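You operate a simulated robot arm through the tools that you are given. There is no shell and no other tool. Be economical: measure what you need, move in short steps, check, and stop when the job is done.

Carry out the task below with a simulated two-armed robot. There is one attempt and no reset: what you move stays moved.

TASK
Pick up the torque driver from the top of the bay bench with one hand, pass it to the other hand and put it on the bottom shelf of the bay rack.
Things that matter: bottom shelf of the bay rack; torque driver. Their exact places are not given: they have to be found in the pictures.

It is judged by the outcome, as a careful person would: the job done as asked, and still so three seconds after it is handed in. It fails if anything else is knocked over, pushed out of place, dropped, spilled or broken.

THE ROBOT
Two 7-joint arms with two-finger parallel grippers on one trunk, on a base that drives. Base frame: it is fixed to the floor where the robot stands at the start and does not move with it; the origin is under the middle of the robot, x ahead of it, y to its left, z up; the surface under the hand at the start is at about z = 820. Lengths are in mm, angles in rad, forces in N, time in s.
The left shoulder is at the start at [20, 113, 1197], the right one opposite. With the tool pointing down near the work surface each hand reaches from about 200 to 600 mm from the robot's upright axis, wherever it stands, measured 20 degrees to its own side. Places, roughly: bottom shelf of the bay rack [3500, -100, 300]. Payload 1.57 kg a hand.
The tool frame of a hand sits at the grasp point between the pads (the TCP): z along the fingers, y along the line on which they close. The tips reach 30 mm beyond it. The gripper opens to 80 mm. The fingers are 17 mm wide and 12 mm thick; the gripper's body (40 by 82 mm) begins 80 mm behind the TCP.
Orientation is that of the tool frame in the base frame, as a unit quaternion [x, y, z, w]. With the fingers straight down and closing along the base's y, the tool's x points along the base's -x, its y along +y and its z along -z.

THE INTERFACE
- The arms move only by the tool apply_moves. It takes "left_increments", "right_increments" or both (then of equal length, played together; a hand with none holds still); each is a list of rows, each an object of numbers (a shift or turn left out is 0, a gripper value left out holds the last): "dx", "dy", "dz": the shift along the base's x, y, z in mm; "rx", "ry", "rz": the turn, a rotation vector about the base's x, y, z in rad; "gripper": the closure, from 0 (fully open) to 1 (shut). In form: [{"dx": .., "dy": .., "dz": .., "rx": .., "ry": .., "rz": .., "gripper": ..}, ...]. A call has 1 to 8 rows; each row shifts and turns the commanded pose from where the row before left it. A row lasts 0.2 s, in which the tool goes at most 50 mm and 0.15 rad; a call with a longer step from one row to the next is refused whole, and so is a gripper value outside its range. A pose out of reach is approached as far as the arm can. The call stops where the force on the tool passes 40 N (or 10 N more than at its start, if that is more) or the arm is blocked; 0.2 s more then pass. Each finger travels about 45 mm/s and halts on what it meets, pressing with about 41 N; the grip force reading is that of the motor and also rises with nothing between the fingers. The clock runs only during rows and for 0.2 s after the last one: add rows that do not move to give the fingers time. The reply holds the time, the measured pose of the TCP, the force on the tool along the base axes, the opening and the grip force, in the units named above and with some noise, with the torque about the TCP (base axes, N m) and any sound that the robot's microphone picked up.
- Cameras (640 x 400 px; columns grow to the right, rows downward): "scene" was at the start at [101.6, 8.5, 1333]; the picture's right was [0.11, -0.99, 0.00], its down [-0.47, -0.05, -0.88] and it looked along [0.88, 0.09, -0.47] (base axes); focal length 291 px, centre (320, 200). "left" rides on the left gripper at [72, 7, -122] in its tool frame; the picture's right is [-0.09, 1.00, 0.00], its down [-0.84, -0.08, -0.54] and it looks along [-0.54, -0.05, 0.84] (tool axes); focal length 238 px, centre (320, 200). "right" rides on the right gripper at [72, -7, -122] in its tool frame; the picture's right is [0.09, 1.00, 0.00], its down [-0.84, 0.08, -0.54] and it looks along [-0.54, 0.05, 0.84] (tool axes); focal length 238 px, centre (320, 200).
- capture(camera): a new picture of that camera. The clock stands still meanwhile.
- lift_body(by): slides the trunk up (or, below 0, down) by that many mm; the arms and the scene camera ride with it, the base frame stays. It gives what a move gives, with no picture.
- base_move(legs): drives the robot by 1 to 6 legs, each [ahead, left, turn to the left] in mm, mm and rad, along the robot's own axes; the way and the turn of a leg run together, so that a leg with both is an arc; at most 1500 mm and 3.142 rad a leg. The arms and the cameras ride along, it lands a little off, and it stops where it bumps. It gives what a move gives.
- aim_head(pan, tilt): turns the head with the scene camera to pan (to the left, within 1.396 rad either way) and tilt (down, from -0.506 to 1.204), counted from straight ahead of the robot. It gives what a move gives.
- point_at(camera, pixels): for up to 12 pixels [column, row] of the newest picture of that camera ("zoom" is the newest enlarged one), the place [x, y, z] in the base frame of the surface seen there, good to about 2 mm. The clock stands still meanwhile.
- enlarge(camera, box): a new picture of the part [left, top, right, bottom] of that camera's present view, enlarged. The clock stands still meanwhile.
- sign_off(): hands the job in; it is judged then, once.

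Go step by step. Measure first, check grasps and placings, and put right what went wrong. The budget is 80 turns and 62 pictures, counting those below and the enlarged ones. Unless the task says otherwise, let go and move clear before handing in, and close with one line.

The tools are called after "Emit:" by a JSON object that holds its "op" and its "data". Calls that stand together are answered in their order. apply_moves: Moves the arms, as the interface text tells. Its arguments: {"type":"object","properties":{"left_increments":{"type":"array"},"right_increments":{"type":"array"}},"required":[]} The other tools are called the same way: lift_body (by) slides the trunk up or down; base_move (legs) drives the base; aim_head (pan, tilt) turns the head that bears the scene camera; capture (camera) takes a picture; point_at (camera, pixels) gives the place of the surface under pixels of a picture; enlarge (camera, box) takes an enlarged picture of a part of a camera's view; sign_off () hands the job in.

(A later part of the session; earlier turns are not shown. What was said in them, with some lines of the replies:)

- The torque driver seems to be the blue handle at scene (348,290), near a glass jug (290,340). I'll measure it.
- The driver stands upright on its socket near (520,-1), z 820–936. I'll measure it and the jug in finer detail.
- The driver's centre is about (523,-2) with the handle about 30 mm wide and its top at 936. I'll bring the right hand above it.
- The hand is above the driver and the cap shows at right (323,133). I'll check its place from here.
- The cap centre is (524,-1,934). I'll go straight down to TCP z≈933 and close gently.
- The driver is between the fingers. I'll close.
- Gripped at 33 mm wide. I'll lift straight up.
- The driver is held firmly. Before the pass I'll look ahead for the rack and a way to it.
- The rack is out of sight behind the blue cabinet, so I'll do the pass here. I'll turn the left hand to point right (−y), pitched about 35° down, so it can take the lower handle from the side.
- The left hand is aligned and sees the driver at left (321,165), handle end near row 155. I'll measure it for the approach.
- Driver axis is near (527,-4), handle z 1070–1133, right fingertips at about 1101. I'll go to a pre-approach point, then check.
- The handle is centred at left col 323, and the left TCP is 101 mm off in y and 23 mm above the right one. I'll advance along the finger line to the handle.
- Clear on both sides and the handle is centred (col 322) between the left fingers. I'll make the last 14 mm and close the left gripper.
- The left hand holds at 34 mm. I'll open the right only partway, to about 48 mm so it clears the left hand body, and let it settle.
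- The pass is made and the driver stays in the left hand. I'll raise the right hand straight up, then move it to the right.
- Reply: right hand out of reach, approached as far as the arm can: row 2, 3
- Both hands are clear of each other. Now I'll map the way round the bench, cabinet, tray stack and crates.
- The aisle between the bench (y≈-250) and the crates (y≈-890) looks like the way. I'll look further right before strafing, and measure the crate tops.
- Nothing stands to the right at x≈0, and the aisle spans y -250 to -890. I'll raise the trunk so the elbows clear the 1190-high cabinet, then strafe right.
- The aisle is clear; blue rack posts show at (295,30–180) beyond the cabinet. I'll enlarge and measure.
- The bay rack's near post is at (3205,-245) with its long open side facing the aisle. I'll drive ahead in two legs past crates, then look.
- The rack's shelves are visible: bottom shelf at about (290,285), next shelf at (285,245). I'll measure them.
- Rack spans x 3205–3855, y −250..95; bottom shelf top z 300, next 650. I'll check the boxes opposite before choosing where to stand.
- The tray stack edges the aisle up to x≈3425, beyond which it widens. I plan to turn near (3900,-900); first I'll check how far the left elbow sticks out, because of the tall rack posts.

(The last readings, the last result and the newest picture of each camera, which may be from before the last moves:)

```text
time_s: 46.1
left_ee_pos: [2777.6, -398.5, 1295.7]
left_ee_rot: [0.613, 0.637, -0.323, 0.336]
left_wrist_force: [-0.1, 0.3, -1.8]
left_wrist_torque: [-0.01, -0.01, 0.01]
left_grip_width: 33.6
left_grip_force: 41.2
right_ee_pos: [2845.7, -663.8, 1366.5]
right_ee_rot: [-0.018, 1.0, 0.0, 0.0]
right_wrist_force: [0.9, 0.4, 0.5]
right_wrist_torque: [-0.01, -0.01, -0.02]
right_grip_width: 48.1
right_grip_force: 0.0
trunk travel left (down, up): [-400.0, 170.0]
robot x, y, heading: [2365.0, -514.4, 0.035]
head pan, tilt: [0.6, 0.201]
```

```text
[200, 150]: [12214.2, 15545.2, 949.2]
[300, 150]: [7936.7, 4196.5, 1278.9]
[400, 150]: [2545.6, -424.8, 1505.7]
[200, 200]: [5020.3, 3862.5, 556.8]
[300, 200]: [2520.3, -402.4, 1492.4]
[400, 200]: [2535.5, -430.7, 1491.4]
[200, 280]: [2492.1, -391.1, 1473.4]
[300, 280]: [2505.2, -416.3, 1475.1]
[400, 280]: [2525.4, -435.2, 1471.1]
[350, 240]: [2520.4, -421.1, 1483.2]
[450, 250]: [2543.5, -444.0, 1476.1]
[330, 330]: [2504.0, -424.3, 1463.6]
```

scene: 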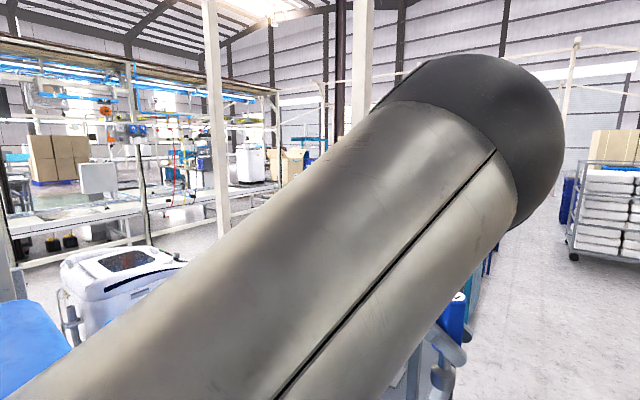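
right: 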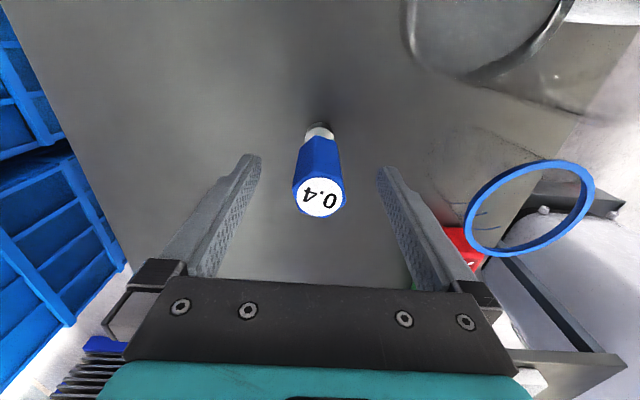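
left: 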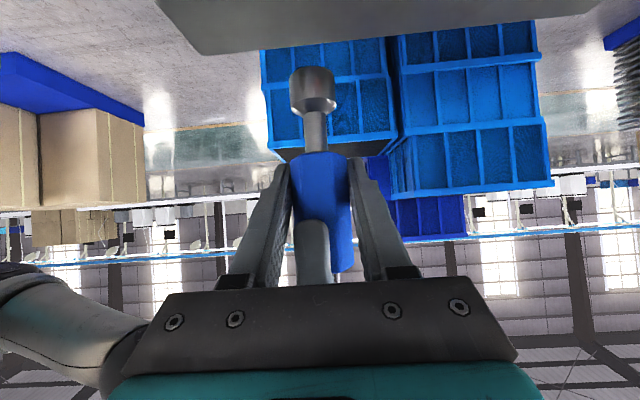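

The left forearm sticks out about 260 mm to the left because the hand points right. I'll turn the left hand to point forward, lowering it a bit, before passing the rack.

Emit:
{"op": "apply_moves", "data": {"left_increments": [{"rz": 0.1428, "dx": 10, "dz": -15}, {"rz": 0.1428, "dx": 10, "dz": -15}, {"rz": 0.1428, "dx": 10, "dz": -15}, {"rz": 0.1428, "dx": 10, "dz": -15}, {"rz": 0.1428, "dx": 10, "dz": -15}, {"rz": 0.1428, "dx": 10, "dz": -15}, {"rz": 0.1428, "dx": 10, "dz": -15}, {"rz": 0.1428, "dx": 10, "dz": -15}]}}

Emit:
{"op": "apply_moves", "data": {"left_increments": [{"rz": 0.1428}, {"rz": 0.1428}, {"rz": 0.1428}, {}, {}]}}

Emit:
{"op": "aim_head", "data": {"pan": 0.3, "tilt": 0.5}}

Emit:
{"op": "capture", "data": {"camera": "scene"}}

```text
time_s: 47.9
left_ee_pos: [2871.0, -327.2, 1173.5]
left_ee_rot: [0.171, 0.868, -0.09, 0.457]
left_wrist_force: [0.7, -0.8, -1.8]
left_wrist_torque: [-0.02, -0.01, 0.01]
left_grip_width: 33.8
left_grip_force: 40.8
left hand out of reach, approached as far as the arm can: row 5, 6, 7, 8
right_ee_pos: [2845.6, -662.9, 1366.5]
right_ee_rot: [-0.018, 1.0, 0.0, 0.001]
right_wrist_force: [0.2, 0.0, 0.0]
right_wrist_torque: [0.0, 0.06, 0.01]
right_grip_width: 48.1
right_grip_force: 0.1
trunk travel left (down, up): [-400.0, 170.0]
robot x, y, heading: [2367.1, -515.0, 0.038]
head pan, tilt: [0.6, 0.201]
```

```text
time_s: 49.1
left_ee_pos: [2883.7, -255.2, 1171.7]
left_ee_rot: [-0.016, 0.885, 0.008, 0.465]
left_wrist_force: [0.5, 0.3, -1.2]
left_wrist_torque: [0.02, -0.01, 0.03]
left_grip_width: 33.5
left_grip_force: 41.3
left hand out of reach, approached as far as the arm can: row 1, 2, 3
right_ee_pos: [2844.9, -662.3, 1366.7]
right_ee_rot: [-0.018, 1.0, 0.0, 0.0]
right_wrist_force: [0.6, 0.3, 0.0]
right_wrist_torque: [-0.02, 0.01, 0.02]
right_grip_width: 47.8
right_grip_force: 0.0
trunk travel left (down, up): [-400.0, 170.0]
robot x, y, heading: [2367.1, -512.0, 0.035]
head pan, tilt: [0.6, 0.201]
```

```text
time_s: 49.9
left_ee_pos: [2884.4, -255.5, 1171.4]
left_ee_rot: [-0.016, 0.885, 0.008, 0.466]
left_wrist_force: [-0.2, -0.1, -1.5]
left_wrist_torque: [0.03, -0.01, 0.02]
left_grip_width: 33.6
left_grip_force: 40.2
right_ee_pos: [2844.9, -663.5, 1367.3]
right_ee_rot: [-0.018, 1.0, 0.0, 0.0]
right_wrist_force: [0.4, 0.1, 0.2]
right_wrist_torque: [0.02, 0.0, 0.01]
right_grip_width: 47.9
right_grip_force: 0.1
trunk travel left (down, up): [-400.0, 170.0]
robot x, y, heading: [2363.2, -516.7, 0.036]
head pan, tilt: [0.3, 0.499]
```

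```text
32 pictures are left
```

scene: 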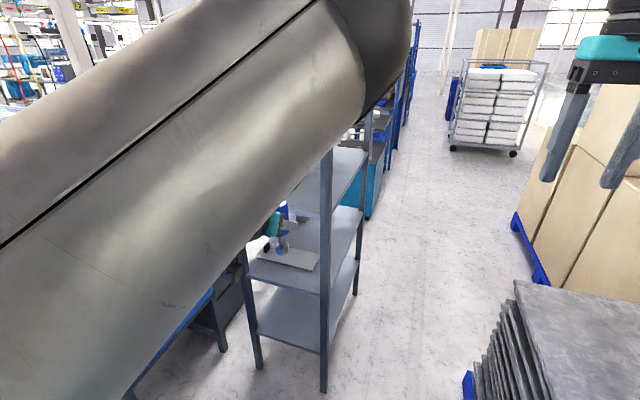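

The pose is too folded, so the hand drifted left. I'll bring it forward, lower, and toward the middle, where the arm has more room.

Emit:
{"op": "apply_moves", "data": {"left_increments": [{"dx": 20, "dz": -35}, {"dx": 20, "dz": -35}, {"dx": 20, "dz": -35}, {"dx": 10, "dz": -35}, {}, {}]}}

```text
time_s: 51.3
left_ee_pos: [2954.2, -254.0, 1031.6]
left_ee_rot: [-0.016, 0.885, 0.009, 0.466]
left_wrist_force: [-0.3, 0.3, -1.2]
left_wrist_torque: [0.01, 0.02, 0.01]
left_grip_width: 33.7
left_grip_force: 41.3
right_ee_pos: [2845.8, -663.4, 1365.9]
right_ee_rot: [-0.019, 1.0, 0.0, -0.001]
right_wrist_force: [0.9, 0.3, -0.5]
right_wrist_torque: [-0.03, 0.0, -0.01]
right_grip_width: 47.9
right_grip_force: 0.0
trunk travel left (down, up): [-400.0, 170.0]
robot x, y, heading: [2368.6, -514.7, 0.035]
head pan, tilt: [0.3, 0.499]
```

Emit:
{"op": "apply_moves", "data": {"left_increments": [{"dy": -30}, {"dy": -30}, {"dy": -30}, {"dy": -30}, {"dx": -20}, {"dx": -20}, {}]}}

Emit:
{"op": "capture", "data": {"camera": "scene"}}

Emit:
{"op": "capture", "data": {"camera": "left"}}

```text
time_s: 52.9
left_ee_pos: [2922.1, -287.0, 1026.4]
left_ee_rot: [-0.016, 0.884, 0.008, 0.466]
left_wrist_force: [-0.1, -0.3, -1.4]
left_wrist_torque: [0.03, -0.04, 0.02]
left_grip_width: 33.5
left_grip_force: 41.1
left hand out of reach, approached as far as the arm can: row 2, 3, 4, 5, 6
right_ee_pos: [2845.1, -663.3, 1366.0]
right_ee_rot: [-0.019, 1.0, 0.0, 0.0]
right_wrist_force: [-0.2, -0.3, -0.2]
right_wrist_torque: [0.0, 0.01, 0.0]
right_grip_width: 48.2
right_grip_force: 0.1
trunk travel left (down, up): [-400.0, 170.0]
robot x, y, heading: [2366.9, -513.1, 0.037]
head pan, tilt: [0.3, 0.499]
```

```text
31 pictures are left
```

scene: 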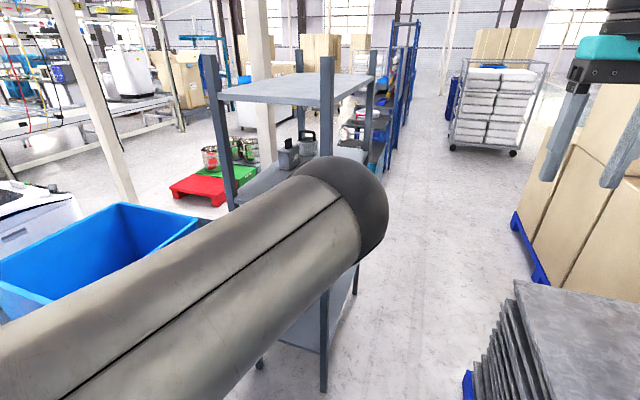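

```text
30 pictures are left
```

left: 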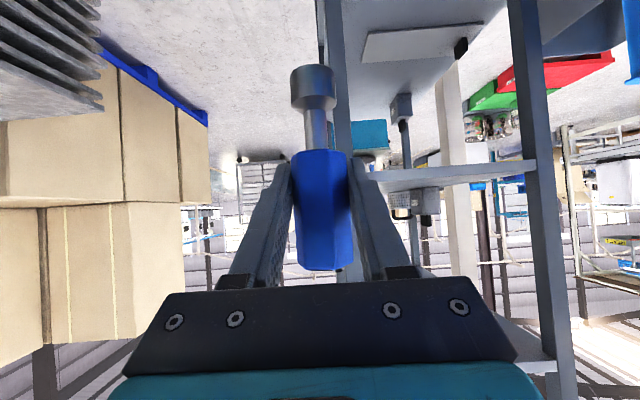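

The driver sits firmly and upright in the left hand; it's about 206 mm left of the robot's axis. I'll shift right to y≈-560, square the heading, and check.

Emit:
{"op": "base_move", "data": {"legs": [[150, -52, -0.04]]}}

```text
time_s: 54.3
left_ee_pos: [3080.3, -359.8, 1026.0]
left_ee_rot: [0.003, 0.885, -0.001, 0.466]
left_wrist_force: [0.6, 0.3, -0.6]
left_wrist_torque: [0.02, -0.02, -0.01]
left_grip_width: 33.7
left_grip_force: 40.8
right_ee_pos: [2989.1, -732.1, 1365.8]
right_ee_rot: [0.003, 1.0, 0.0, 0.0]
right_wrist_force: [-0.5, 0.9, -0.5]
right_wrist_torque: [-0.01, 0.06, -0.03]
right_grip_width: 48.0
right_grip_force: 0.0
trunk travel left (down, up): [-400.0, 170.0]
robot x, y, heading: [2513.0, -565.6, -0.004]
head pan, tilt: [0.3, 0.499]
```

Heading is square and the hand is 110 mm clear of the rack line. I'll drive ahead 600 and check.

Emit:
{"op": "base_move", "data": {"legs": [[600, 0, -0.01]]}}

```text
time_s: 57.7
left_ee_pos: [3680.2, -376.6, 1025.1]
left_ee_rot: [0.009, 0.885, -0.005, 0.465]
left_wrist_force: [0.2, -0.3, -2.2]
left_wrist_torque: [0.0, 0.01, -0.01]
left_grip_width: 33.4
left_grip_force: 41.0
right_ee_pos: [3581.0, -747.7, 1366.3]
right_ee_rot: [0.01, 1.0, 0.0, 0.0]
right_wrist_force: [0.1, 0.2, 0.3]
right_wrist_torque: [-0.03, 0.02, 0.03]
right_grip_width: 47.9
right_grip_force: 0.2
trunk travel left (down, up): [-400.0, 170.0]
robot x, y, heading: [3107.0, -570.5, -0.02]
head pan, tilt: [0.3, 0.499]
```

Still clear. Another 800 ahead, then sideways to the right into the wider space.

Emit:
{"op": "base_move", "data": {"legs": [[800, 15, 0.02]]}}

Emit:
{"op": "aim_head", "data": {"pan": -1.3, "tilt": 0.7}}

Emit:
{"op": "capture", "data": {"camera": "scene"}}

```text
time_s: 61.9
left_ee_pos: [4454.6, -354.5, 1026.2]
left_ee_rot: [-0.002, 0.885, 0.0, 0.466]
left_wrist_force: [0.5, 0.4, -1.8]
left_wrist_torque: [0.0, 0.04, 0.0]
left_grip_width: 33.2
left_grip_force: 41.0
right_ee_pos: [4365.1, -727.7, 1366.9]
right_ee_rot: [-0.002, 1.0, 0.0, -0.001]
right_wrist_force: [-0.1, 0.6, -0.6]
right_wrist_torque: [0.01, 0.02, -0.01]
right_grip_width: 47.9
right_grip_force: 0.3
trunk travel left (down, up): [-400.0, 170.0]
robot x, y, heading: [3891.6, -566.8, -0.001]
head pan, tilt: [0.3, 0.499]
```

```text
time_s: 63.5
left_ee_pos: [4454.6, -353.7, 1025.9]
left_ee_rot: [-0.001, 0.885, 0.0, 0.465]
left_wrist_force: [0.5, -0.2, -1.7]
left_wrist_torque: [0.0, 0.0, -0.02]
left_grip_width: 33.2
left_grip_force: 40.9
right_ee_pos: [4364.9, -727.6, 1366.5]
right_ee_rot: [-0.002, 1.0, 0.0, 0.001]
right_wrist_force: [-0.1, -0.1, 0.4]
right_wrist_torque: [0.02, -0.01, 0.04]
right_grip_width: 47.8
right_grip_force: 0.1
trunk travel left (down, up): [-400.0, 170.0]
robot x, y, heading: [3890.3, -565.4, 0.002]
head pan, tilt: [-1.3, 0.7]
```

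```text
29 pictures are left
```

scene: 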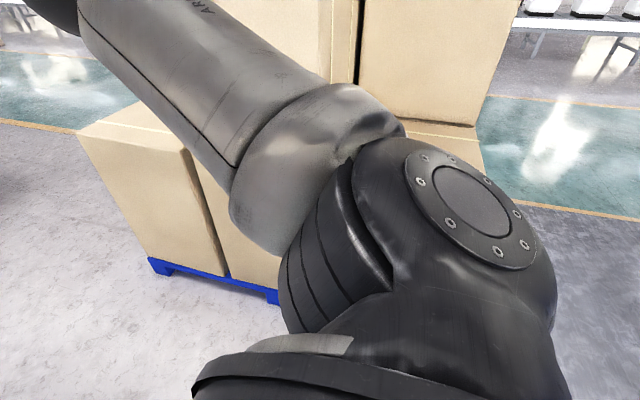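

Emit:
{"op": "point_at", "data": {"camera": "scene", "pixels": [[160, 268], [270, 300], [185, 140], [290, 20], [420, 90], [440, 130], [250, 340], [90, 140], [215, 250]]}}

```text
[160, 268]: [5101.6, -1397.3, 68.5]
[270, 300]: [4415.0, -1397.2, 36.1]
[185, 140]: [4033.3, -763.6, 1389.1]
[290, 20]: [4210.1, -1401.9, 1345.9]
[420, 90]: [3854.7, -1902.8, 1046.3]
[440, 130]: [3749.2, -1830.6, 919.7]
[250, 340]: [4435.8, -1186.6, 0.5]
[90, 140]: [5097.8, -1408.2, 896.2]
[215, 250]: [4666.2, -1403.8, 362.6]
```

Boxes sit at y≈-1400, so there is room. I'll strafe right 400 and then turn left 90° to face the rack.

Emit:
{"op": "base_move", "data": {"legs": [[0, -400, 0]]}}

Emit:
{"op": "base_move", "data": {"legs": [[0, 0, 1.57]]}}

Emit:
{"op": "aim_head", "data": {"pan": 0.2, "tilt": 0.6}}

Emit:
{"op": "capture", "data": {"camera": "scene"}}

```text
time_s: 66.0
left_ee_pos: [4457.0, -755.9, 1025.8]
left_ee_rot: [0.0, 0.885, 0.001, 0.466]
left_wrist_force: [-0.7, -0.2, -1.1]
left_wrist_torque: [0.03, 0.0, 0.0]
left_grip_width: 33.1
left_grip_force: 41.6
right_ee_pos: [4364.3, -1130.4, 1367.6]
right_ee_rot: [0.001, 1.0, 0.0, 0.001]
right_wrist_force: [-0.2, -0.1, -1.4]
right_wrist_torque: [0.02, 0.01, -0.01]
right_grip_width: 47.9
right_grip_force: 0.0
trunk travel left (down, up): [-400.0, 170.0]
robot x, y, heading: [3893.2, -963.3, 0.001]
head pan, tilt: [-1.3, 0.7]
```

```text
time_s: 70.2
left_ee_pos: [3698.1, -393.8, 1025.7]
left_ee_rot: [-0.616, 0.635, 0.324, 0.335]
left_wrist_force: [0.2, 1.0, -1.6]
left_wrist_torque: [-0.01, -0.01, 0.01]
left_grip_width: 32.7
left_grip_force: 41.1
right_ee_pos: [4069.7, -496.0, 1366.8]
right_ee_rot: [-0.696, 0.718, 0.002, 0.001]
right_wrist_force: [0.1, 0.7, 0.1]
right_wrist_torque: [0.05, 0.0, 0.0]
right_grip_width: 48.0
right_grip_force: 0.0
trunk travel left (down, up): [-400.0, 170.0]
robot x, y, heading: [3893.3, -967.1, 1.538]
head pan, tilt: [-1.3, 0.7]
```

```text
time_s: 71.8
left_ee_pos: [3698.7, -393.3, 1026.7]
left_ee_rot: [-0.616, 0.636, 0.322, 0.335]
left_wrist_force: [0.2, 0.5, -1.8]
left_wrist_torque: [-0.01, -0.02, 0.01]
left_grip_width: 32.8
left_grip_force: 40.8
right_ee_pos: [4069.9, -494.9, 1368.2]
right_ee_rot: [-0.696, 0.718, 0.0, 0.001]
right_wrist_force: [0.3, 1.1, 1.1]
right_wrist_torque: [-0.01, 0.02, 0.02]
right_grip_width: 47.9
right_grip_force: 0.2
trunk travel left (down, up): [-400.0, 170.0]
robot x, y, heading: [3891.1, -963.3, 1.543]
head pan, tilt: [0.201, 0.6]
```

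```text
28 pictures are left
```

scene: 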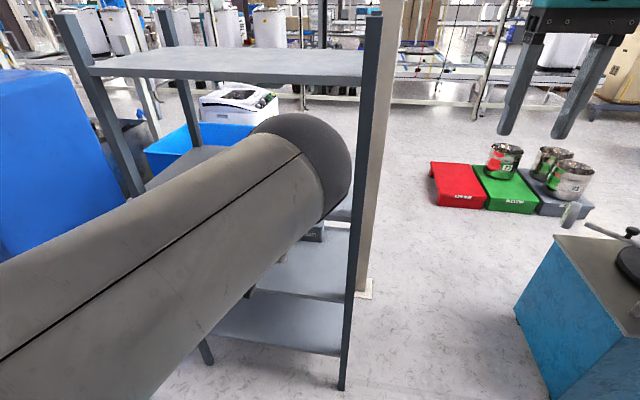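

Facing the rack, the left hand is at (3698,-393), outside the shelf line. I'll lower the trunk fully, then the hand.

Emit:
{"op": "lift_body", "data": {"by": -400}}

Emit:
{"op": "apply_moves", "data": {"left_increments": [{"dz": -40}, {"dz": -40}, {"dz": -40}, {"dz": -40}, {"dz": -30}, {"dz": -30}, {}]}}

Emit:
{"op": "capture", "data": {"camera": "left"}}

Emit:
{"op": "capture", "data": {"camera": "scene"}}

```text
time_s: 75.6
left_ee_pos: [3698.6, -392.4, 627.4]
left_ee_rot: [-0.616, 0.635, 0.324, 0.335]
left_wrist_force: [-1.3, -0.5, -1.5]
left_wrist_torque: [-0.02, -0.03, -0.03]
left_grip_width: 32.0
left_grip_force: 41.2
right_ee_pos: [4068.4, -496.3, 967.5]
right_ee_rot: [-0.696, 0.718, 0.0, 0.0]
right_wrist_force: [0.7, -0.1, 0.6]
right_wrist_torque: [0.0, 0.02, -0.03]
right_grip_width: 48.0
right_grip_force: 0.0
trunk travel left (down, up): [0.0, 570.0]
robot x, y, heading: [3889.7, -962.8, 1.544]
head pan, tilt: [0.201, 0.6]
```

```text
time_s: 77.2
left_ee_pos: [3698.4, -393.4, 406.1]
left_ee_rot: [-0.617, 0.636, 0.323, 0.333]
left_wrist_force: [0.0, 0.3, -1.6]
left_wrist_torque: [0.0, -0.01, -0.03]
left_grip_width: 32.1
left_grip_force: 40.7
right_ee_pos: [4067.6, -495.7, 967.0]
right_ee_rot: [-0.696, 0.718, 0.0, 0.002]
right_wrist_force: [-0.4, 0.0, 0.5]
right_wrist_torque: [0.01, -0.04, -0.03]
right_grip_width: 47.8
right_grip_force: 0.0
trunk travel left (down, up): [0.0, 570.0]
robot x, y, heading: [3892.4, -963.9, 1.535]
head pan, tilt: [0.201, 0.6]
```

```text
27 pictures are left
```

left: 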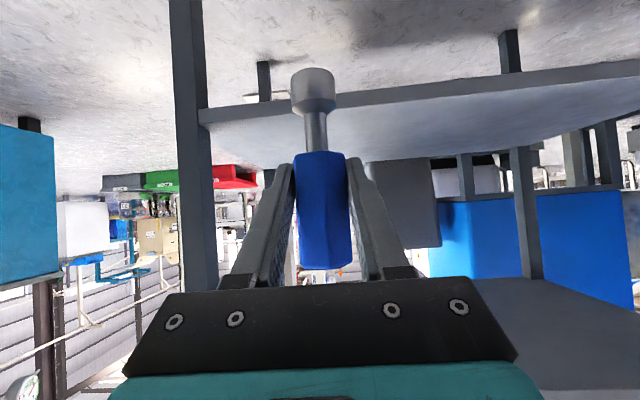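

```text
26 pictures are left
```

scene: 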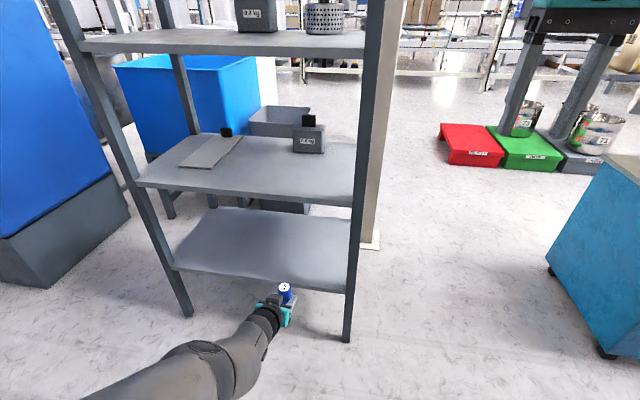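

The bottom shelf is empty and the driver is just outside it. I'll measure the driver's foot and the shelf.

Emit:
{"op": "point_at", "data": {"camera": "left", "pixels": [[313, 72], [313, 85], [320, 160], [280, 95], [400, 85], [400, 110], [240, 125]]}}

Emit:
{"op": "point_at", "data": {"camera": "scene", "pixels": [[287, 288], [300, 270], [330, 285], [250, 260], [200, 262], [345, 335], [350, 190], [160, 185], [300, 195], [340, 200]]}}

```text
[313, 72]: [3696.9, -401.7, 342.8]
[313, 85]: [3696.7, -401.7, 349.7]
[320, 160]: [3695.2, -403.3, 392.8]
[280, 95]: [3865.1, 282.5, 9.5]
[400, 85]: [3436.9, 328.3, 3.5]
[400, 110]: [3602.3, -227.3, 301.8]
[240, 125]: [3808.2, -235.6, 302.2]
```

```text
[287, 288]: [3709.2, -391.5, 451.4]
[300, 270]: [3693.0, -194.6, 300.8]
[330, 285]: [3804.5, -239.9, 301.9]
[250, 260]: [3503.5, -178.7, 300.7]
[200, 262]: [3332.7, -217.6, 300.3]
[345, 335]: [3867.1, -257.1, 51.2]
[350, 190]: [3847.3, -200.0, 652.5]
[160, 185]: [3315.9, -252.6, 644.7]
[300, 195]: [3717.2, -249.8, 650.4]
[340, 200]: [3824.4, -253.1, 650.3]
```

The foot is at about z 337, 36 mm above the shelf level, and the cap is at 451, well under the shelf above. I'll drive ahead 230.

Emit:
{"op": "base_move", "data": {"legs": [[230, 0, 0]]}}

Emit:
{"op": "capture", "data": {"camera": "left"}}

Emit:
{"op": "capture", "data": {"camera": "scene"}}

```text
time_s: 79.0
left_ee_pos: [3705.8, -158.9, 406.6]
left_ee_rot: [-0.617, 0.634, 0.325, 0.335]
left_wrist_force: [0.6, -0.2, -1.9]
left_wrist_torque: [-0.02, 0.04, 0.03]
left_grip_width: 31.8
left_grip_force: 40.6
right_ee_pos: [4075.9, -262.4, 966.8]
right_ee_rot: [-0.698, 0.716, 0.0, 0.0]
right_wrist_force: [0.3, -0.4, 0.2]
right_wrist_torque: [0.02, -0.01, 0.0]
right_grip_width: 48.0
right_grip_force: 0.0
trunk travel left (down, up): [0.0, 570.0]
robot x, y, heading: [3903.8, -730.3, 1.543]
head pan, tilt: [0.201, 0.6]
```

```text
25 pictures are left
```

left: 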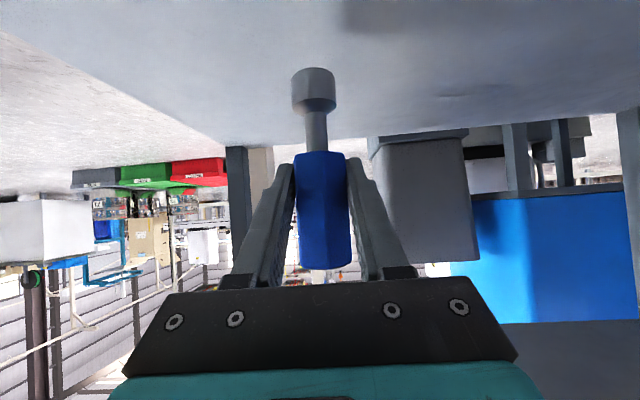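

```text
24 pictures are left
```

scene: 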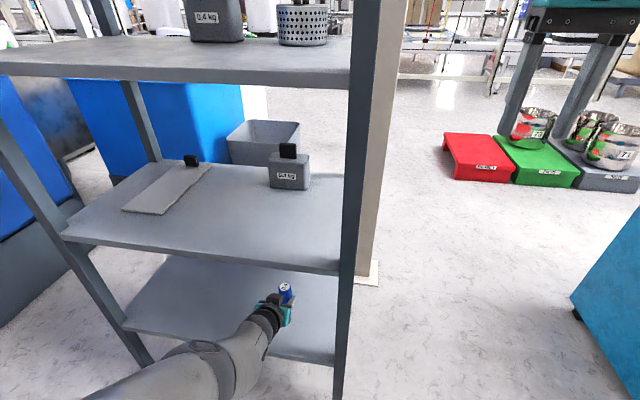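

The driver is over the shelf, about 100 mm in from the edge. I'll lower 30 mm, then feel for contact.

Emit:
{"op": "apply_moves", "data": {"left_increments": [{"dz": -10}, {"dz": -10}, {"dz": -8}, {"dz": -3}, {}]}}

Emit:
{"op": "capture", "data": {"camera": "left"}}

Emit:
{"op": "point_at", "data": {"camera": "left", "pixels": [[313, 75], [313, 90], [320, 160], [360, 60], [313, 66]]}}

```text
time_s: 80.2
left_ee_pos: [3709.8, -164.5, 402.1]
left_ee_rot: [-0.617, 0.635, 0.323, 0.334]
left_wrist_force: [0.7, 0.3, -1.8]
left_wrist_torque: [-0.01, -0.01, 0.0]
left_grip_width: 31.6
left_grip_force: 40.2
left hand out of reach, approached as far as the arm can: row 1, 2, 3, 4
right_ee_pos: [4074.7, -262.4, 966.5]
right_ee_rot: [-0.697, 0.717, 0.001, 0.001]
right_wrist_force: [1.1, -0.3, -0.2]
right_wrist_torque: [0.03, 0.03, -0.01]
right_grip_width: 48.0
right_grip_force: 0.0
trunk travel left (down, up): [0.0, 570.0]
robot x, y, heading: [3897.1, -731.2, 1.546]
head pan, tilt: [0.201, 0.6]
```

```text
23 pictures are left
```

left: 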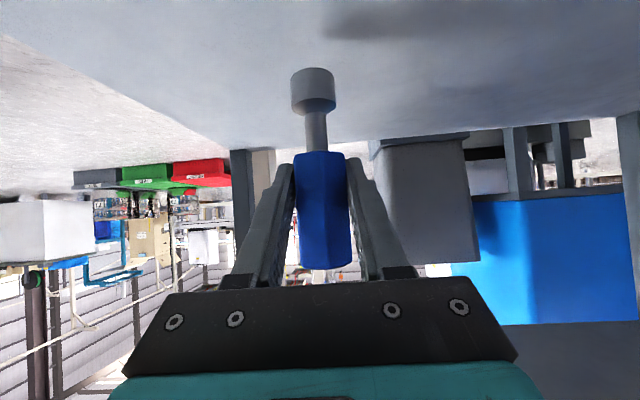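

```text
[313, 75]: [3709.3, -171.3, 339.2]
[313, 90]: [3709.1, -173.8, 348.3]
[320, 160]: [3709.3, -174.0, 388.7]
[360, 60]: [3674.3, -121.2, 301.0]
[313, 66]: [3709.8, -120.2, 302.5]
```

The arm is at its reach limit at z 402. I'll draw the hand 110 mm toward the robot (the foot is 34 mm above the shelf), test lowering, then drive in.

Emit:
{"op": "apply_moves", "data": {"left_increments": [{"dy": -30}, {"dy": -30}, {"dy": -30}, {"dy": -30}, {}]}}

```text
time_s: 81.2
left_ee_pos: [3661.3, -180.1, 504.7]
left_ee_rot: [-0.574, 0.602, 0.416, 0.367]
left_wrist_force: [1.0, 0.8, -2.2]
left_wrist_torque: [0.01, 0.0, 0.0]
left_grip_width: 30.0
left_grip_force: 39.2
right_ee_pos: [4075.5, -261.8, 967.4]
right_ee_rot: [-0.697, 0.717, 0.001, 0.0]
right_wrist_force: [0.1, 0.0, 0.9]
right_wrist_torque: [0.02, 0.01, -0.01]
right_grip_width: 47.9
right_grip_force: 0.1
trunk travel left (down, up): [0.0, 570.0]
robot x, y, heading: [3893.8, -728.0, 1.543]
head pan, tilt: [0.201, 0.6]
stopped in row 5 (left hand): the arm was blocked; the commanded pose is now the measured one
```

The arm went up to z 504 and was blocked; I'll look before anything else.

Emit:
{"op": "capture", "data": {"camera": "scene"}}

Emit:
{"op": "capture", "data": {"camera": "left"}}

```text
22 pictures are left
```

scene: 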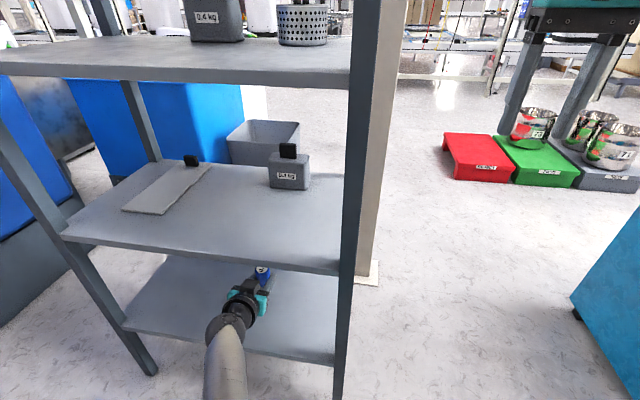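

```text
21 pictures are left
```

left: 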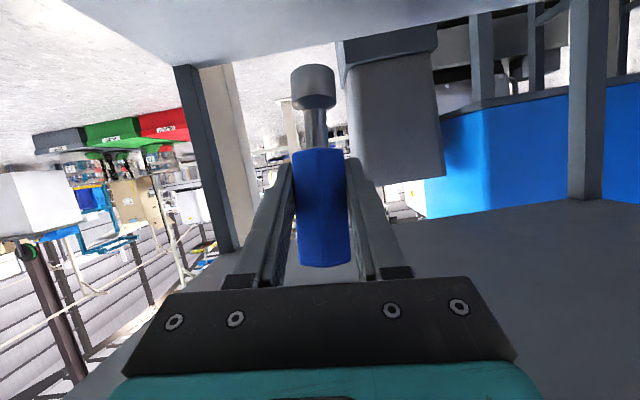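

The elbow configuration changed and the hand rose under the second shelf (nothing displaced). I'll back the base out straight so the arm can be rearranged in the open.

Emit:
{"op": "apply_moves", "data": {"left_increments": [{"dz": -10}, {"dz": -10}, {}]}}

Emit:
{"op": "base_move", "data": {"legs": [[-280, 0, 0]]}}

Emit:
{"op": "capture", "data": {"camera": "scene"}}

```text
time_s: 82.0
left_ee_pos: [3663.0, -181.0, 484.9]
left_ee_rot: [-0.574, 0.603, 0.414, 0.368]
left_wrist_force: [0.1, -0.3, -2.4]
left_wrist_torque: [0.01, 0.0, 0.01]
left_grip_width: 30.0
left_grip_force: 39.4
right_ee_pos: [4076.6, -261.8, 968.2]
right_ee_rot: [-0.697, 0.718, 0.0, 0.001]
right_wrist_force: [0.4, 0.4, 0.2]
right_wrist_torque: [-0.01, 0.0, 0.03]
right_grip_width: 47.9
right_grip_force: 0.0
trunk travel left (down, up): [0.0, 570.0]
robot x, y, heading: [3900.5, -731.6, 1.543]
head pan, tilt: [0.201, 0.6]
```

```text
time_s: 84.0
left_ee_pos: [3653.9, -461.9, 484.0]
left_ee_rot: [-0.573, 0.603, 0.415, 0.369]
left_wrist_force: [0.1, -0.9, -1.3]
left_wrist_torque: [-0.02, -0.01, -0.03]
left_grip_width: 30.0
left_grip_force: 39.5
right_ee_pos: [4067.3, -542.6, 967.0]
right_ee_rot: [-0.697, 0.717, 0.0, 0.0]
right_wrist_force: [0.7, -0.7, 0.6]
right_wrist_torque: [-0.01, -0.01, 0.0]
right_grip_width: 48.1
right_grip_force: 0.1
trunk travel left (down, up): [0.0, 570.0]
robot x, y, heading: [3889.8, -1012.5, 1.546]
head pan, tilt: [0.201, 0.6]
```

```text
20 pictures are left
```

scene: 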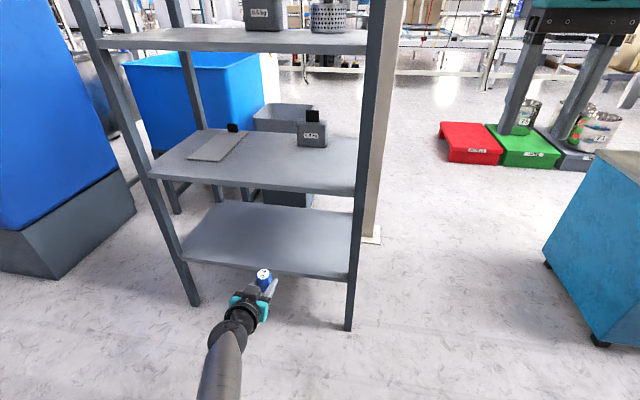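

The readings suggest the limit is an inner one (wrist bend): the arm needs to reach further out. In the open I'll move the hand 100 mm forward and restore the 35° pitch and level roll.

Emit:
{"op": "apply_moves", "data": {"left_increments": [{"dy": 25}, {"dy": 25, "rx": -0.05, "ry": -0.02}, {"dy": 25, "rx": -0.05, "ry": -0.02}, {"dy": 25, "rx": -0.05, "ry": -0.02}, {"rx": -0.05, "ry": -0.018}, {}]}}

```text
time_s: 85.4
left_ee_pos: [3656.0, -369.2, 488.8]
left_ee_rot: [-0.624, 0.626, 0.33, 0.332]
left_wrist_force: [-0.1, 1.0, -1.8]
left_wrist_torque: [-0.04, 0.01, -0.01]
left_grip_width: 29.8
left_grip_force: 39.4
left hand out of reach, approached as far as the arm can: row 4
right_ee_pos: [4067.1, -542.3, 968.4]
right_ee_rot: [-0.697, 0.717, 0.0, 0.0]
right_wrist_force: [-0.2, 0.4, 0.0]
right_wrist_torque: [-0.02, -0.03, -0.01]
right_grip_width: 47.8
right_grip_force: 0.1
trunk travel left (down, up): [0.0, 570.0]
robot x, y, heading: [3888.5, -1010.4, 1.542]
head pan, tilt: [0.201, 0.6]
```

Orientation is restored (35° pitch, level). Now I'll try lowering here at forward reach 640.

Emit:
{"op": "apply_moves", "data": {"left_increments": [{"dz": -25}, {"dz": -25}, {"dz": -25}, {"dz": -10}, {}]}}

```text
time_s: 86.6
left_ee_pos: [3656.3, -392.6, 459.1]
left_ee_rot: [-0.623, 0.626, 0.33, 0.333]
left_wrist_force: [0.6, 0.0, -2.5]
left_wrist_torque: [-0.02, -0.01, 0.01]
left_grip_width: 29.8
left_grip_force: 39.0
left hand out of reach, approached as far as the arm can: row 1, 2, 3, 4
right_ee_pos: [4067.3, -543.3, 967.3]
right_ee_rot: [-0.696, 0.718, 0.001, 0.001]
right_wrist_force: [0.0, -0.1, -0.5]
right_wrist_torque: [0.02, -0.04, 0.04]
right_grip_width: 48.1
right_grip_force: 0.1
trunk travel left (down, up): [0.0, 570.0]
robot x, y, heading: [3892.5, -1011.1, 1.544]
head pan, tilt: [0.201, 0.6]
```

The outer reach is a shell about 537 mm from shoulder to wrist, so going lower needs the hand closer. I'll come in gently in the open, staying just inside that shell.

Emit:
{"op": "apply_moves", "data": {"left_increments": [{"dy": -12}, {"dy": -12}, {"dy": -14}, {}]}}

Emit:
{"op": "apply_moves", "data": {"left_increments": [{"dy": -14, "dz": -10}, {"dy": -14, "dz": -10}, {"dy": -14, "dz": -10}, {"dz": -9}, {}]}}

```text
time_s: 87.6
left_ee_pos: [3654.2, -410.8, 460.3]
left_ee_rot: [-0.623, 0.627, 0.329, 0.334]
left_wrist_force: [-0.1, 0.4, -1.4]
left_wrist_torque: [-0.01, -0.01, -0.02]
left_grip_width: 29.8
left_grip_force: 39.6
left hand out of reach, approached as far as the arm can: row 1, 2
right_ee_pos: [4067.3, -542.7, 968.0]
right_ee_rot: [-0.697, 0.717, 0.0, 0.0]
right_wrist_force: [0.3, 0.4, -0.1]
right_wrist_torque: [0.0, 0.01, 0.02]
right_grip_width: 47.9
right_grip_force: 0.1
trunk travel left (down, up): [0.0, 570.0]
robot x, y, heading: [3890.2, -1011.3, 1.546]
head pan, tilt: [0.201, 0.6]
```

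```text
time_s: 88.8
left_ee_pos: [3653.0, -453.2, 418.8]
left_ee_rot: [-0.623, 0.625, 0.33, 0.333]
left_wrist_force: [-0.5, -0.7, -1.2]
left_wrist_torque: [-0.01, 0.0, 0.02]
left_grip_width: 30.1
left_grip_force: 39.2
right_ee_pos: [4067.8, -543.7, 967.1]
right_ee_rot: [-0.698, 0.716, 0.001, 0.001]
right_wrist_force: [-0.4, 0.0, -0.1]
right_wrist_torque: [-0.01, -0.03, -0.01]
right_grip_width: 48.0
right_grip_force: 0.0
trunk travel left (down, up): [0.0, 570.0]
robot x, y, heading: [3891.1, -1012.7, 1.543]
head pan, tilt: [0.201, 0.6]
```

That works smoothly. I'll keep going down-and-in to test the placing height in the open.

Emit:
{"op": "apply_moves", "data": {"left_increments": [{"dy": -15, "dz": -8}, {"dy": -15, "dz": -8}, {"dy": -15, "dz": -8}, {"dy": -15, "dz": -8}, {"dy": -5, "dz": -8}, {"dy": -5, "dz": -8}, {}]}}

```text
time_s: 90.4
left_ee_pos: [3653.6, -521.9, 371.5]
left_ee_rot: [-0.622, 0.627, 0.33, 0.334]
left_wrist_force: [1.0, 0.0, -1.0]
left_wrist_torque: [-0.03, -0.01, -0.02]
left_grip_width: 29.8
left_grip_force: 39.7
right_ee_pos: [4067.3, -542.7, 966.6]
right_ee_rot: [-0.698, 0.716, 0.0, 0.0]
right_wrist_force: [0.4, -0.4, -0.6]
right_wrist_torque: [0.01, -0.01, 0.01]
right_grip_width: 48.2
right_grip_force: 0.0
trunk travel left (down, up): [0.0, 570.0]
robot x, y, heading: [3888.6, -1010.6, 1.538]
head pan, tilt: [0.201, 0.6]
```

Height 371 is reachable at 490 forward. I'll test 10 lower, then rise 45 for driving in, and check where the arm's elbow is.

Emit:
{"op": "apply_moves", "data": {"left_increments": [{"dz": -10}, {"dz": 0}, {"dz": 15}, {"dz": 15}, {"dz": 15}, {}]}}

Emit:
{"op": "aim_head", "data": {"pan": 0.45, "tilt": 0.8}}

Emit:
{"op": "capture", "data": {"camera": "scene"}}

Emit:
{"op": "capture", "data": {"camera": "left"}}

```text
time_s: 91.8
left_ee_pos: [3653.7, -521.7, 406.0]
left_ee_rot: [-0.623, 0.626, 0.33, 0.332]
left_wrist_force: [0.1, 0.4, -1.8]
left_wrist_torque: [0.01, -0.01, -0.01]
left_grip_width: 29.9
left_grip_force: 39.0
right_ee_pos: [4068.5, -543.7, 966.8]
right_ee_rot: [-0.697, 0.717, 0.001, 0.001]
right_wrist_force: [0.6, -0.1, 0.1]
right_wrist_torque: [-0.01, 0.03, -0.01]
right_grip_width: 47.9
right_grip_force: 0.0
trunk travel left (down, up): [0.0, 570.0]
robot x, y, heading: [3892.8, -1012.0, 1.545]
head pan, tilt: [0.201, 0.6]
```

```text
time_s: 92.6
left_ee_pos: [3653.8, -521.1, 407.7]
left_ee_rot: [-0.624, 0.626, 0.33, 0.332]
left_wrist_force: [0.1, -0.2, -1.8]
left_wrist_torque: [-0.01, 0.01, -0.01]
left_grip_width: 29.9
left_grip_force: 39.1
right_ee_pos: [4066.3, -543.0, 967.6]
right_ee_rot: [-0.697, 0.717, 0.001, 0.001]
right_wrist_force: [-0.9, -0.5, 0.6]
right_wrist_torque: [-0.03, 0.03, 0.0]
right_grip_width: 48.0
right_grip_force: 0.1
trunk travel left (down, up): [0.0, 570.0]
robot x, y, heading: [3894.9, -1013.0, 1.541]
head pan, tilt: [0.45, 0.799]
```

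```text
19 pictures are left
```

scene: 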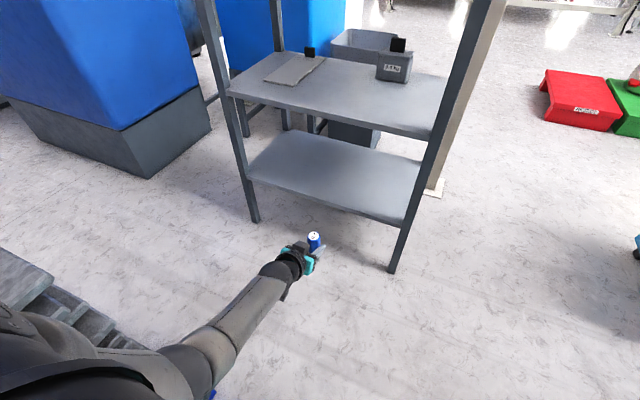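

```text
18 pictures are left
```

left: 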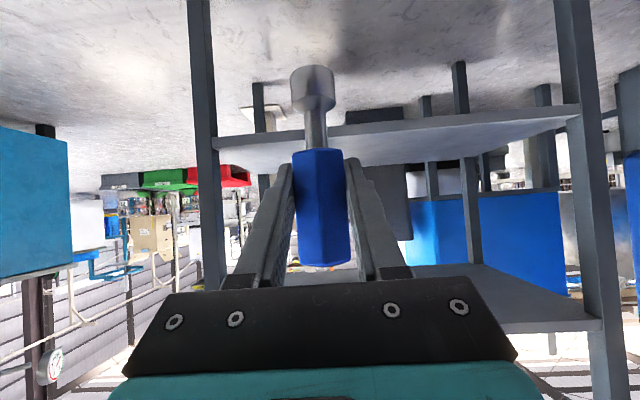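

The elbow now sits low on the left side, near the tray stack's corner. I'll measure that clearance and the driver's foot.

Emit:
{"op": "point_at", "data": {"camera": "scene", "pixels": [[190, 350], [225, 330], [155, 350], [110, 345], [60, 290], [30, 300], [314, 238], [280, 270], [240, 165], [205, 340]]}}

Emit:
{"op": "point_at", "data": {"camera": "left", "pixels": [[312, 70], [312, 100], [320, 155], [322, 240]]}}

```text
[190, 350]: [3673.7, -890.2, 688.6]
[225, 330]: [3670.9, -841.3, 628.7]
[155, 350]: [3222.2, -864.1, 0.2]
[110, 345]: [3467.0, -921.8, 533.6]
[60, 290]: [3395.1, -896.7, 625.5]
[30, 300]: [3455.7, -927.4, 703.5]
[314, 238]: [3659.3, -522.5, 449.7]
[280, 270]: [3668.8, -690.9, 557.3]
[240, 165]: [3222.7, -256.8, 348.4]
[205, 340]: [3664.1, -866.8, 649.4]
```

```text
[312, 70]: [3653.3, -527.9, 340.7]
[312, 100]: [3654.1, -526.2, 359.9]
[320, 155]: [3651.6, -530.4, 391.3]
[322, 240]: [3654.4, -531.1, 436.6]
```

The elbow is 150+ mm clear of the stack, and the driver is vertical. Driving in 345.

Emit:
{"op": "base_move", "data": {"legs": [[345, 0, 0]]}}

Emit:
{"op": "capture", "data": {"camera": "scene"}}

```text
time_s: 94.8
left_ee_pos: [3666.7, -175.6, 406.4]
left_ee_rot: [-0.622, 0.627, 0.33, 0.334]
left_wrist_force: [-0.1, 0.1, -1.2]
left_wrist_torque: [-0.03, 0.03, 0.0]
left_grip_width: 30.1
left_grip_force: 39.2
right_ee_pos: [4078.2, -198.1, 968.4]
right_ee_rot: [-0.696, 0.718, 0.002, 0.001]
right_wrist_force: [0.1, -1.3, -0.2]
right_wrist_torque: [-0.03, -0.01, 0.0]
right_grip_width: 48.0
right_grip_force: 0.1
trunk travel left (down, up): [0.0, 570.0]
robot x, y, heading: [3897.0, -666.4, 1.536]
head pan, tilt: [0.45, 0.799]
```

```text
17 pictures are left
```

scene: 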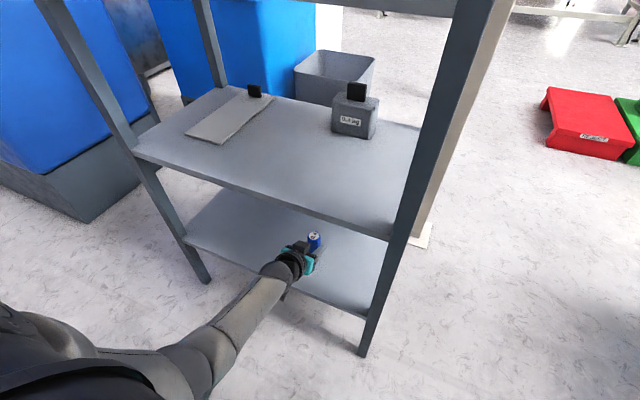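

The driver is over the bottom shelf at (3667,-176). I'll lower 32 mm.

Emit:
{"op": "apply_moves", "data": {"left_increments": [{"dz": -12}, {"dz": -10}, {"dz": -8}, {"dz": -2}, {}]}}

Emit:
{"op": "capture", "data": {"camera": "left"}}

```text
time_s: 96.0
left_ee_pos: [3665.6, -175.5, 375.4]
left_ee_rot: [-0.623, 0.627, 0.329, 0.333]
left_wrist_force: [0.1, -0.3, -1.0]
left_wrist_torque: [0.02, -0.02, 0.0]
left_grip_width: 30.0
left_grip_force: 39.9
right_ee_pos: [4078.7, -199.6, 967.9]
right_ee_rot: [-0.696, 0.718, 0.0, 0.001]
right_wrist_force: [0.4, 0.7, 0.4]
right_wrist_torque: [0.02, 0.03, -0.01]
right_grip_width: 48.1
right_grip_force: 0.0
trunk travel left (down, up): [0.0, 570.0]
robot x, y, heading: [3901.8, -669.2, 1.54]
head pan, tilt: [0.45, 0.799]
```

```text
16 pictures are left
```

left: 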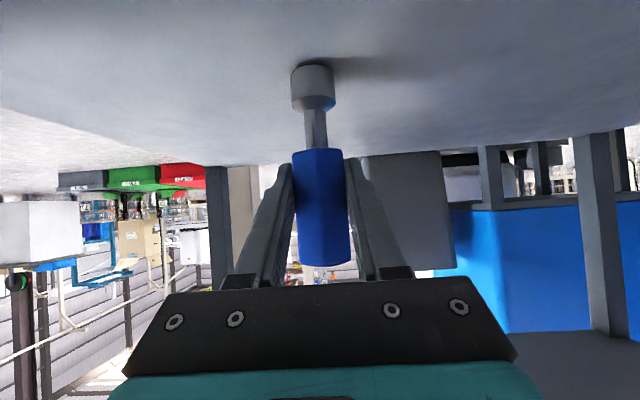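

The foot's shadow is nearly meeting it. Lowering in small steps until the force shows contact.

Emit:
{"op": "apply_moves", "data": {"left_increments": [{"dz": -2}, {"dz": -1}, {}]}}

```text
time_s: 96.8
left_ee_pos: [3665.6, -175.0, 371.1]
left_ee_rot: [-0.621, 0.627, 0.33, 0.334]
left_wrist_force: [0.8, -1.2, 2.4]
left_wrist_torque: [-0.12, 0.06, -0.01]
left_grip_width: 30.3
left_grip_force: 39.2
right_ee_pos: [4078.4, -198.4, 968.1]
right_ee_rot: [-0.696, 0.718, 0.001, 0.001]
right_wrist_force: [-0.2, 0.5, -0.3]
right_wrist_torque: [0.04, 0.0, 0.01]
right_grip_width: 48.0
right_grip_force: 0.0
trunk travel left (down, up): [0.0, 570.0]
robot x, y, heading: [3899.8, -669.1, 1.538]
head pan, tilt: [0.45, 0.799]
```

Contact (force z from −1 to +2.4 N). I'll press 1 mm more to seat it and then open slowly.

Emit:
{"op": "apply_moves", "data": {"left_increments": [{"dz": -1}, {}]}}

Emit:
{"op": "apply_moves", "data": {"left_increments": [{"gripper": 0.6}, {"gripper": 0.5}, {"gripper": 0.4}, {"gripper": 0.3}, {"gripper": 0.15}, {"gripper": 0}, {}, {}]}}

Emit:
{"op": "capture", "data": {"camera": "left"}}

```text
time_s: 97.4
left_ee_pos: [3667.2, -174.5, 371.7]
left_ee_rot: [-0.621, 0.626, 0.331, 0.335]
left_wrist_force: [-2.9, -2.6, 9.1]
left_wrist_torque: [-0.29, 0.11, 0.0]
left_grip_width: 29.8
left_grip_force: 39.1
right_ee_pos: [4078.5, -198.8, 967.3]
right_ee_rot: [-0.696, 0.718, 0.0, 0.0]
right_wrist_force: [-0.6, 0.6, -0.6]
right_wrist_torque: [-0.01, 0.01, 0.02]
right_grip_width: 47.9
right_grip_force: 0.0
trunk travel left (down, up): [0.0, 570.0]
robot x, y, heading: [3897.3, -664.2, 1.545]
head pan, tilt: [0.45, 0.799]
```

```text
time_s: 99.2
left_ee_pos: [3666.4, -177.0, 371.6]
left_ee_rot: [-0.622, 0.627, 0.33, 0.333]
left_wrist_force: [-0.7, -0.3, 0.1]
left_wrist_torque: [-0.01, 0.0, 0.02]
left_grip_width: 79.8
left_grip_force: 0.1
right_ee_pos: [4078.6, -199.0, 967.1]
right_ee_rot: [-0.696, 0.718, 0.002, 0.0]
right_wrist_force: [-0.1, 0.7, -0.4]
right_wrist_torque: [0.02, -0.04, -0.01]
right_grip_width: 47.9
right_grip_force: 0.1
trunk travel left (down, up): [0.0, 570.0]
robot x, y, heading: [3902.5, -666.6, 1.545]
head pan, tilt: [0.45, 0.799]
```

```text
15 pictures are left
```

left: 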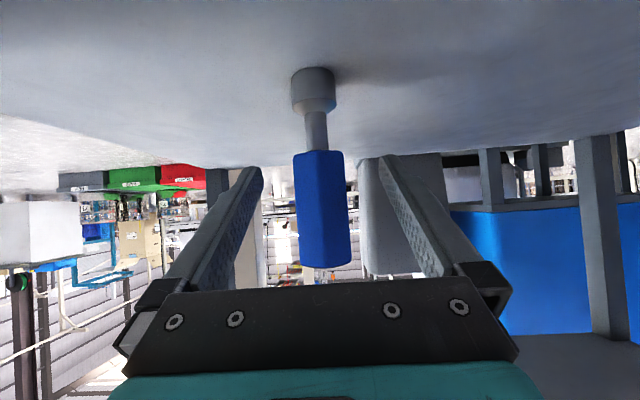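

The driver stands free between the open fingers. I'll back the base straight out and check.

Emit:
{"op": "base_move", "data": {"legs": [[-320, 0, 0]]}}

Emit:
{"op": "capture", "data": {"camera": "scene"}}

Emit:
{"op": "capture", "data": {"camera": "left"}}

```text
time_s: 101.3
left_ee_pos: [3655.6, -491.9, 370.8]
left_ee_rot: [-0.622, 0.627, 0.33, 0.334]
left_wrist_force: [0.1, 0.0, -0.2]
left_wrist_torque: [0.03, -0.05, 0.03]
left_grip_width: 80.2
left_grip_force: 0.1
right_ee_pos: [4069.0, -513.9, 967.4]
right_ee_rot: [-0.696, 0.718, 0.001, 0.001]
right_wrist_force: [-0.4, -0.4, 0.2]
right_wrist_torque: [-0.02, 0.0, 0.0]
right_grip_width: 48.3
right_grip_force: 0.1
trunk travel left (down, up): [0.0, 570.0]
robot x, y, heading: [3891.6, -981.5, 1.538]
head pan, tilt: [0.45, 0.799]
```

```text
14 pictures are left
```

scene: 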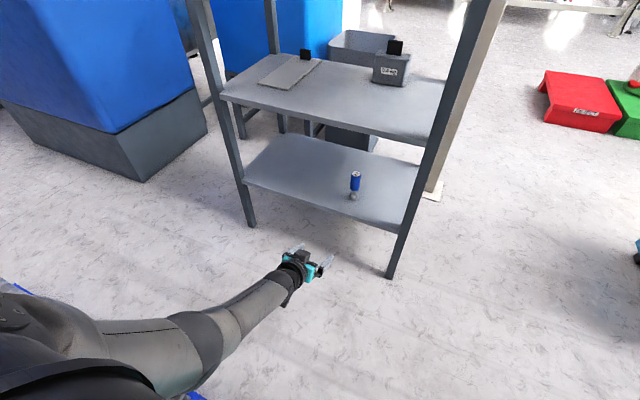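

```text
13 pictures are left
```

left: 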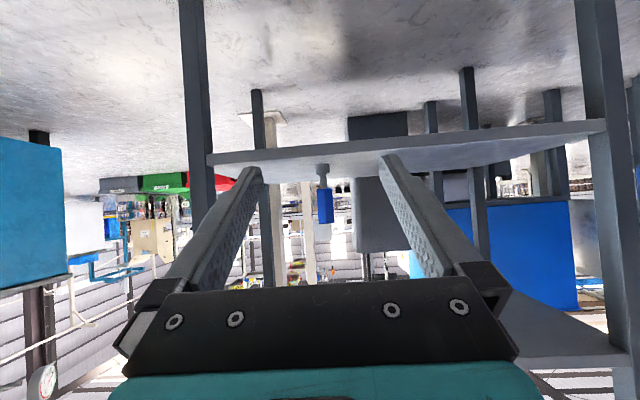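

The driver stands upright on the bottom shelf at scene (355,185). Both hands are empty and clear, and nothing else has moved. I'm handing in.

Emit:
{"op": "sign_off", "data": {}}

```text
The job is handed in.
```

The right hand picked up the torque driver and passed it to the left, which stood it upright on the bottom shelf of the bay rack and let go; nothing else was seen to move.
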